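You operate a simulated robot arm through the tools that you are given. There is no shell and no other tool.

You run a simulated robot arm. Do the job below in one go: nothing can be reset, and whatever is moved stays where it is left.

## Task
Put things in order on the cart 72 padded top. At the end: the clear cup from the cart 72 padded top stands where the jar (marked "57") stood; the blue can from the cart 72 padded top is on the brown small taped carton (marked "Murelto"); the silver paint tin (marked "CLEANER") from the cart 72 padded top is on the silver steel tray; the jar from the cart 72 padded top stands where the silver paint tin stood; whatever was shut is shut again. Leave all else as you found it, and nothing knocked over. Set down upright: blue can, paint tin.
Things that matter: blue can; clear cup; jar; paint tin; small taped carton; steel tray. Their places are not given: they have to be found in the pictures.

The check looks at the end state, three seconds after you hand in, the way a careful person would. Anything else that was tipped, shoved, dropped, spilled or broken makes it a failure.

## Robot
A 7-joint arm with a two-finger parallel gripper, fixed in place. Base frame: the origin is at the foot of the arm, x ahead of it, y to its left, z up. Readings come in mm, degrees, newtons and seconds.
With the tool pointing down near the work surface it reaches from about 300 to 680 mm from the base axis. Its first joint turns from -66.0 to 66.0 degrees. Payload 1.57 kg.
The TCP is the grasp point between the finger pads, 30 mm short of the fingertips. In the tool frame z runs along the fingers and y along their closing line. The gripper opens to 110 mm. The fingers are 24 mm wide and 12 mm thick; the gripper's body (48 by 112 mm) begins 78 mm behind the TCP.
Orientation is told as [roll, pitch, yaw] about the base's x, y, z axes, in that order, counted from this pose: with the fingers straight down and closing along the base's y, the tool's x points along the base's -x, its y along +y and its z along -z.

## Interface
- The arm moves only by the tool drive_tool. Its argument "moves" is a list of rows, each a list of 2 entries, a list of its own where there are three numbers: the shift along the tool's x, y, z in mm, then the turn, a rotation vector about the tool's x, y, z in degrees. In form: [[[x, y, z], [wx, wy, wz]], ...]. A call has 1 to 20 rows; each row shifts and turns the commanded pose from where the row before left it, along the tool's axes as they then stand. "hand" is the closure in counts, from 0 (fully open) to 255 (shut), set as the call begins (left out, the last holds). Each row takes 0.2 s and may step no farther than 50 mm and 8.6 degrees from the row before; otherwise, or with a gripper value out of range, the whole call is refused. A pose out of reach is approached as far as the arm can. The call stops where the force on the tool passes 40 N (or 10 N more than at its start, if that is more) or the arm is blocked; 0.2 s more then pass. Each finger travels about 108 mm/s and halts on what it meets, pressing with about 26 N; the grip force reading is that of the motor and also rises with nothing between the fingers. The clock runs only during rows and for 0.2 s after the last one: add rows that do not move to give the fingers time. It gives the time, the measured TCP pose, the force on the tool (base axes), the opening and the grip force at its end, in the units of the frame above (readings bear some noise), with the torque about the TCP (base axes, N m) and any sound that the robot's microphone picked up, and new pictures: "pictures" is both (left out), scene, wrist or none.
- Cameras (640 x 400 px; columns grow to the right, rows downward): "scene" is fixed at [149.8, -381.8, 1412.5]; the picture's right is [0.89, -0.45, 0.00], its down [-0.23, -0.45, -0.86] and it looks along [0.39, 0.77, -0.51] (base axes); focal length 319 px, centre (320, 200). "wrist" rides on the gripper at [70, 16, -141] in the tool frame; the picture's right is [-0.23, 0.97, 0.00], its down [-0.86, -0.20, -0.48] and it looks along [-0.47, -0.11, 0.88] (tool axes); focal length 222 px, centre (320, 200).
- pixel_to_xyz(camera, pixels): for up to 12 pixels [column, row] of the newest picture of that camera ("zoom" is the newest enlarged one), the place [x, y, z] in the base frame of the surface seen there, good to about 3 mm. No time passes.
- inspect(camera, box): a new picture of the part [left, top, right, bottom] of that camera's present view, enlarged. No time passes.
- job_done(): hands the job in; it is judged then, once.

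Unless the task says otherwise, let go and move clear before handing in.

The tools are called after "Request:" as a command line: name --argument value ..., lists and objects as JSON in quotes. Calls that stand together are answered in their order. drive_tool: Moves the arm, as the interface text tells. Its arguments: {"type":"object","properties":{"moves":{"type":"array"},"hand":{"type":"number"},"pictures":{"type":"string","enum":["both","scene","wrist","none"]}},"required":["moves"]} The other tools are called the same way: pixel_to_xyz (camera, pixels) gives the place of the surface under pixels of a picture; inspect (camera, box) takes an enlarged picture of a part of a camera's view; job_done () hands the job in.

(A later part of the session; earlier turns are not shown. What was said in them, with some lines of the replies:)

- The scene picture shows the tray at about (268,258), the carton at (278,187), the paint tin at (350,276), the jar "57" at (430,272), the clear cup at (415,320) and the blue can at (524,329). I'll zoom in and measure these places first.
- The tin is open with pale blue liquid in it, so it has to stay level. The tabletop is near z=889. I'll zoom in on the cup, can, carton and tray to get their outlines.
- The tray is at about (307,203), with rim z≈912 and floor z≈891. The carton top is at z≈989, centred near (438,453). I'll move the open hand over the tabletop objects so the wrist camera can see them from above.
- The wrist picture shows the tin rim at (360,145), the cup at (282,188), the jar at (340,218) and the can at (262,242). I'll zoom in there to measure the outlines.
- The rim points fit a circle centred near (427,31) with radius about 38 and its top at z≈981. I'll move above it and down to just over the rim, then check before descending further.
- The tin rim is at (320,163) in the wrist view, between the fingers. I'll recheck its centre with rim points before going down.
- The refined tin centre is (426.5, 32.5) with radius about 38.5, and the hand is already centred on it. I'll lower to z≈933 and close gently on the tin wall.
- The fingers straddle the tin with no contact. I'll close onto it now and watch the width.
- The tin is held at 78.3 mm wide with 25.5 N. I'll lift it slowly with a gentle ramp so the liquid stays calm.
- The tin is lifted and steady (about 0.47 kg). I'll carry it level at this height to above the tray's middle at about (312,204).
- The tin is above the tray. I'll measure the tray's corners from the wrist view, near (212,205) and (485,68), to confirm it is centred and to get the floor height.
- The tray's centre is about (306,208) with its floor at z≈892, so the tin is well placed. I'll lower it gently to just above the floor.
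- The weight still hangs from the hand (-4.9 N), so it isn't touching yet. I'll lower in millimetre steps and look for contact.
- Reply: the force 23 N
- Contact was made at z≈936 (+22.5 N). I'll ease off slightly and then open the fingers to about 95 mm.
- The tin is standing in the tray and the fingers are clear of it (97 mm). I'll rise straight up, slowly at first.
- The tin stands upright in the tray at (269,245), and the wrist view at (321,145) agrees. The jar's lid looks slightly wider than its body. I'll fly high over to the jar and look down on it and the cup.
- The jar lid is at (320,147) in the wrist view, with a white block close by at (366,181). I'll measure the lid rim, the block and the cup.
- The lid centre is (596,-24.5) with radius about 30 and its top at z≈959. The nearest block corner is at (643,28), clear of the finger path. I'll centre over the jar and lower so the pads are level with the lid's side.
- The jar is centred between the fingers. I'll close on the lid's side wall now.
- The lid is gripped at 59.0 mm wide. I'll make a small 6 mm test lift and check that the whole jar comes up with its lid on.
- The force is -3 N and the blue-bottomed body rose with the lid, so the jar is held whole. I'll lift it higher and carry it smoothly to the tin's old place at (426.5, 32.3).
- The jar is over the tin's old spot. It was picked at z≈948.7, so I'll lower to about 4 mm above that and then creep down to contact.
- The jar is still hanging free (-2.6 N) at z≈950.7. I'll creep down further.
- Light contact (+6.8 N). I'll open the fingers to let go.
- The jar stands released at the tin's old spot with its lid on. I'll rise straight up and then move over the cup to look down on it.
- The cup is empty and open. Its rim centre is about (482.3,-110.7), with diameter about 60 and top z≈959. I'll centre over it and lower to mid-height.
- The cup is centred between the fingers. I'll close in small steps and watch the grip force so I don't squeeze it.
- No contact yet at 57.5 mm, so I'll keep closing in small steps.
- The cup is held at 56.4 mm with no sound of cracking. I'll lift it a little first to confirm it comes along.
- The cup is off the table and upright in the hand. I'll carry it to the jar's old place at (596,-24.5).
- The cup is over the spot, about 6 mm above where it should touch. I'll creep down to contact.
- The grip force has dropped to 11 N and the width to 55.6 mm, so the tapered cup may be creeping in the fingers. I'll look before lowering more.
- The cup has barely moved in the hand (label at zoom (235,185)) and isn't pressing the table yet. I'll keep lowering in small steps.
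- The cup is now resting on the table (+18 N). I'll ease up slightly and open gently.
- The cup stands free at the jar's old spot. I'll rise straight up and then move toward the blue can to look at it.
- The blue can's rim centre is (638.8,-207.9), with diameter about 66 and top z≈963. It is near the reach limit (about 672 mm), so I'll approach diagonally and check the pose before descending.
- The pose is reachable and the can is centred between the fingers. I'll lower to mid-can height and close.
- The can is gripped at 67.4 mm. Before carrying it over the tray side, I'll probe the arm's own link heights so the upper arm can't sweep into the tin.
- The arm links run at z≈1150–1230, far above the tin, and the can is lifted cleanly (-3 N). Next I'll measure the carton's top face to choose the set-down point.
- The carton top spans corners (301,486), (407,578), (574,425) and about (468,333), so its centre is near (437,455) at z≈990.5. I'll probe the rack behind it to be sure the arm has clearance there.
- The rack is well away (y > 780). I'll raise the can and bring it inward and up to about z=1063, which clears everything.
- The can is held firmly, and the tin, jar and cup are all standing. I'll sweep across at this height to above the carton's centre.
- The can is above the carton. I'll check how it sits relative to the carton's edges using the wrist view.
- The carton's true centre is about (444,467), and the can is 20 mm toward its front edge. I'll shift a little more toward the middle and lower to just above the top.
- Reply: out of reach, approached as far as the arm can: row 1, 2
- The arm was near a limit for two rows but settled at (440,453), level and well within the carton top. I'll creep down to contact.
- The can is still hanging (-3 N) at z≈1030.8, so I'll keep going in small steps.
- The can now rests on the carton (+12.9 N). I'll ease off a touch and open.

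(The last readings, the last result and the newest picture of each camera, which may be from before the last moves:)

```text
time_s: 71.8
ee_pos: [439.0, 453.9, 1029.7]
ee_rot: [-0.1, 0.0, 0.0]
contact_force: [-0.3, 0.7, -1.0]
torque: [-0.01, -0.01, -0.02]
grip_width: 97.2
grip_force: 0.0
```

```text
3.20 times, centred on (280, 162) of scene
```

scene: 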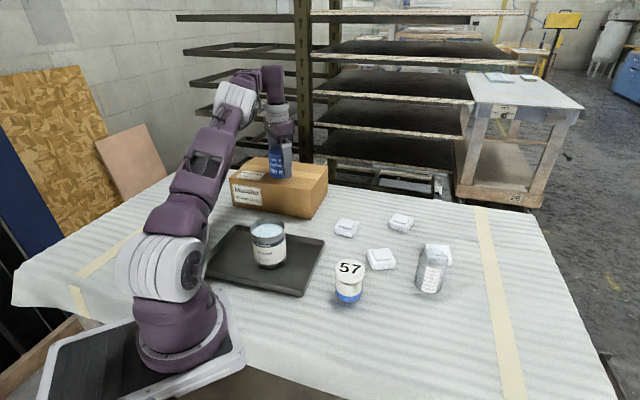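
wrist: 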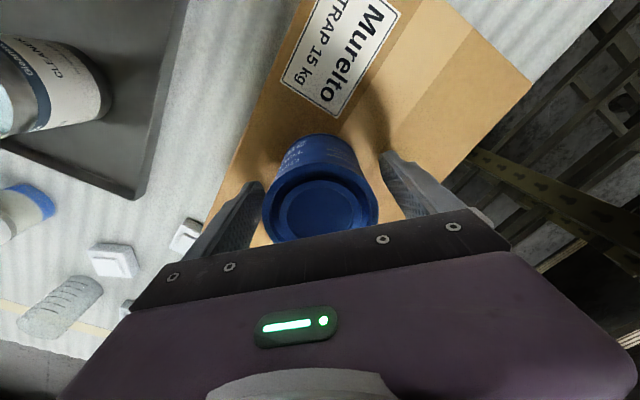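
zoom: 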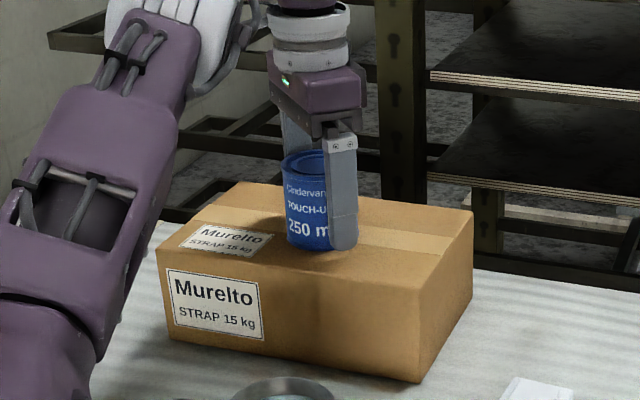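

The can stands on the carton and the fingers are clear. Because the arm is near its reach limit here, I'll open fully, rise a little, then slide back along -x, parallel to the open fingers, before going up.

Request:
drive_tool --moves '[[[0, 0, 0], [0, 0, 0]], [[0, 0, -4], [0, 0, 0]], [[0, 0, -6], [0, 0, 0]], [[0, 0, -5], [0, 0, 0]], [[0, 0, 0], [0, 0, 0]]]' --hand 0 --pictures "both"

```text
time_s: 73.0
ee_pos: [438.7, 453.9, 1045.0]
ee_rot: [0.1, 0.0, 0.1]
contact_force: [0.2, 1.3, -0.5]
torque: [0.03, 0.0, 0.0]
grip_width: 110.1
grip_force: 0.0
```

scene: 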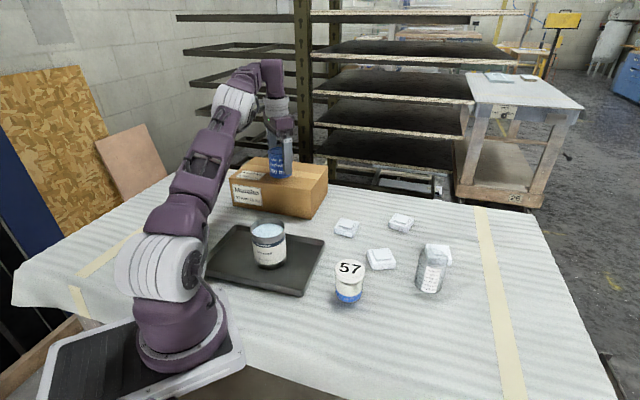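
wrist: 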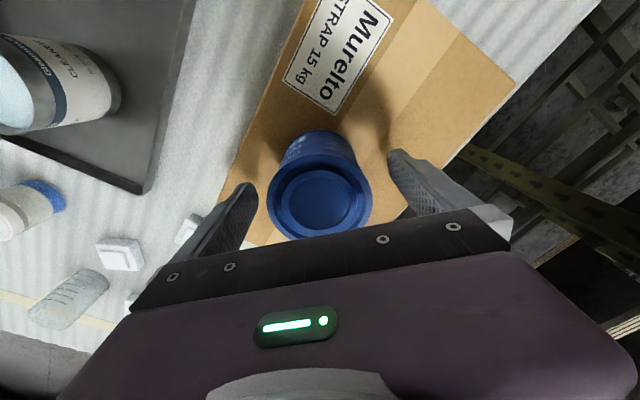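

The can stays standing in the middle of the open fingers. I'll slide back along -x with y constant, then rise.

Request:
drive_tool --moves '[[[10, 0, 0], [0, 0, 0]], [[15, 0, 0], [0, 0, 0]], [[20, 0, 0], [0, 0, 0]], [[20, 0, 0], [0, 0, 0]], [[0, 0, 0], [0, 0, 0]]]' --hand 0 --pictures "both"

```text
time_s: 74.2
ee_pos: [374.5, 453.8, 1044.0]
ee_rot: [-0.1, 0.0, 0.0]
contact_force: [0.3, 0.3, -1.2]
torque: [-0.02, -0.02, -0.01]
grip_width: 110.0
grip_force: 0.1
```

scene: 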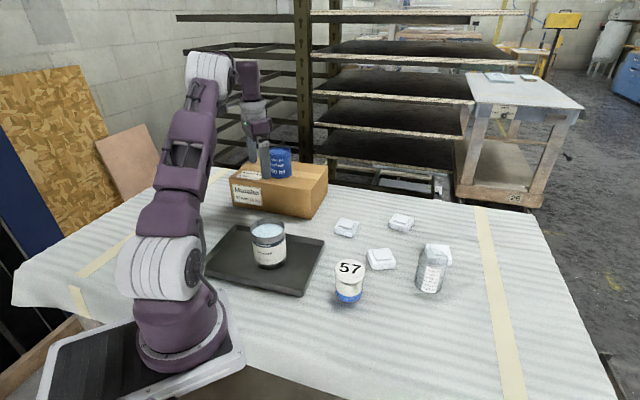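
wrist: 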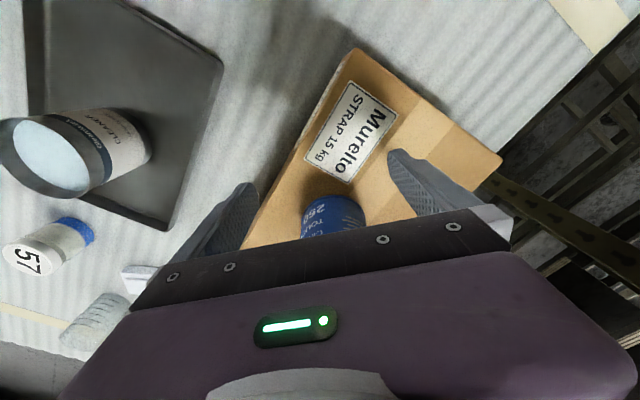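

The fingers are clear of the can. I'll rise and return to about the starting pose so all the objects can be seen.

Request:
drive_tool --moves '[[[0, 0, -20], [0, 0, 0]], [[0, 0, -40], [0, 0, 0]], [[0, 0, -40], [0, 0, 0]], [[0, 0, -40], [0, 0, 0]], [[0, 0, -37], [0, 0, 0]], [[7, -42, 0], [0, 0, 0]], [[7, -42, 0], [0, 0, 0]], [[7, -42, 0], [0, 0, 0]], [[7, -42, 0], [0, 0, 0]], [[7, -42, 0], [0, 0, 0]], [[7, -42, 0], [0, 0, 0]], [[7, -42, 0], [0, 0, 0]], [[0, 0, 0], [0, 0, 0]], [[0, 0, 0], [0, 0, 0]]]' --hand 0 --pictures "both"

Request:
inspect --camera "scene" --box '[200, 140, 460, 310]'

Request:
inspect --camera "scene" --box '[320, 220, 480, 320]'

```text
time_s: 77.2
ee_pos: [307.6, 145.2, 1187.0]
ee_rot: [0.1, 0.0, 0.0]
contact_force: [-0.3, 1.1, 0.3]
torque: [-0.04, -0.01, 0.02]
grip_width: 109.9
grip_force: 0.0
out of reach, approached as far as the arm can: row 4, 5
```

scene: 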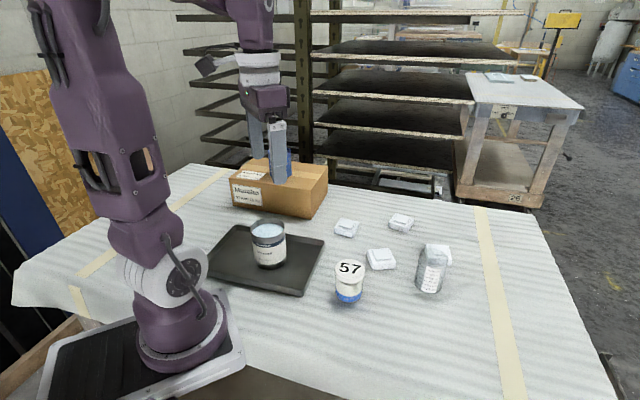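
wrist: 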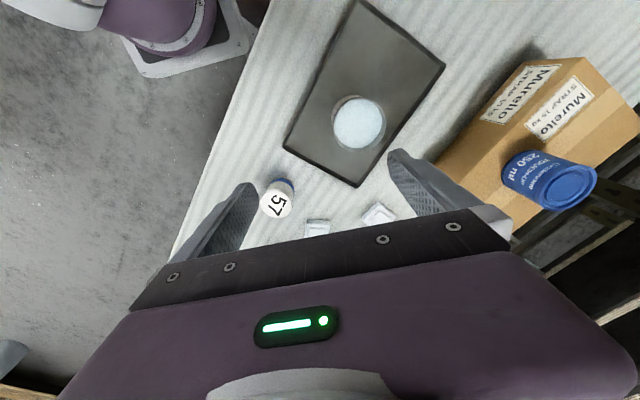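

```text
2.35 times, centred on (330, 225) of scene
```

zoom: 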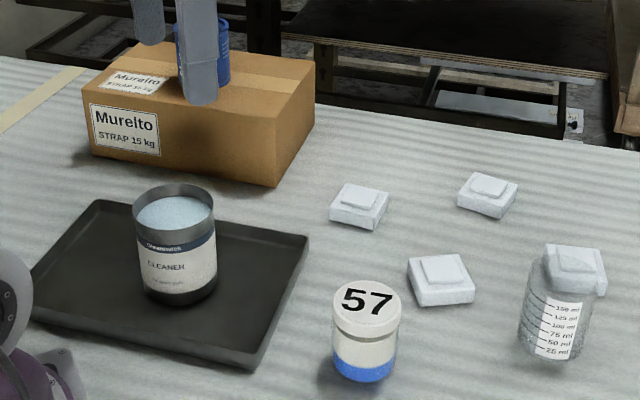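

```text
4.00 times, centred on (400, 270) of scene
```

zoom: 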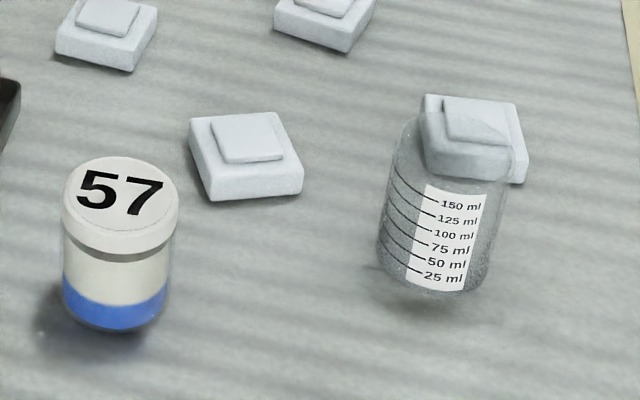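

All four objects stand upright: the tin in the tray, the jar at (349,281), the cup at (431,268) and the can on the carton. I'll check the final positions numerically.

Request:
pixel_to_xyz --camera "scene" --pixels '[[349, 267], [337, 267], [362, 269], [349, 261], [349, 274], [349, 300], [430, 290], [268, 228], [268, 266]]'

Request:
pixel_to_xyz --camera "wrist" --pixels '[[275, 204], [262, 204], [289, 204], [275, 192], [275, 215], [358, 123], [562, 187], [540, 195], [585, 180], [567, 205], [556, 170]]'

Request:
inspect --camera "wrist" --box '[480, 120, 640, 240]'

```text
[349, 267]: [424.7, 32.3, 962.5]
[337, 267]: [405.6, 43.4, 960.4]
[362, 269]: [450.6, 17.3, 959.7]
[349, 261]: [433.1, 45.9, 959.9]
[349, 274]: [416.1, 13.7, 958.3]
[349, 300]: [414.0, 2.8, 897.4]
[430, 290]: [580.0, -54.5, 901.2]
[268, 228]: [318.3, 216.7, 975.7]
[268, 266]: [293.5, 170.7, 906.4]
```

```text
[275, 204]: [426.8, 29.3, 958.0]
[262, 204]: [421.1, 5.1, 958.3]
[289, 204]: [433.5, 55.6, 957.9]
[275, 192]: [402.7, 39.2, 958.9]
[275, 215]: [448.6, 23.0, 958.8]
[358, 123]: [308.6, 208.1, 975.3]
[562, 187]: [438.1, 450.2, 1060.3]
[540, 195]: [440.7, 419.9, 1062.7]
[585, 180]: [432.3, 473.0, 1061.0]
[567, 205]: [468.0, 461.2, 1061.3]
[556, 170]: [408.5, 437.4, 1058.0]
```

```text
3.33 times, centred on (560, 180) of wrist
```

zoom: 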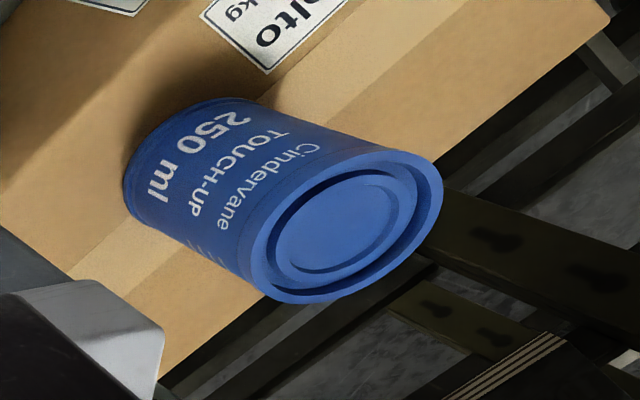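

The measurements agree. The jar lid is centred at (426,31), the tin's old spot. The tin is in the tray at (309,208), and the blue can's top is level at z≈1061 on the carton. The cup is at the jar's old place, and the hand is open and clear of everything, so I'm handing in.

Request:
job_done

```text
The job is handed in.
```

The job is done and handed in. In the last pictures all four items were upright, with no sign of anything knocked over or spilled.

- **Paint tin ("CLEANER"):** it stands upright near the middle of the steel tray. It is an open tin of liquid, and I kept it level throughout.
- **Jar ("57"):** it stands where the paint tin stood, within a few mm. I lifted it by its lid, which stayed shut.
- **Clear cup:** it stands where the jar stood, set down at the position I measured before moving the jar.
- **Blue can:** it stands upright on the Murelto carton. The arm ran short of reach there, so the can sits about 15 mm toward the front from the carton's centre, still well inside the edges.

The hand is open and clear of everything. I didn't move the white blocks, the tray or the carton.
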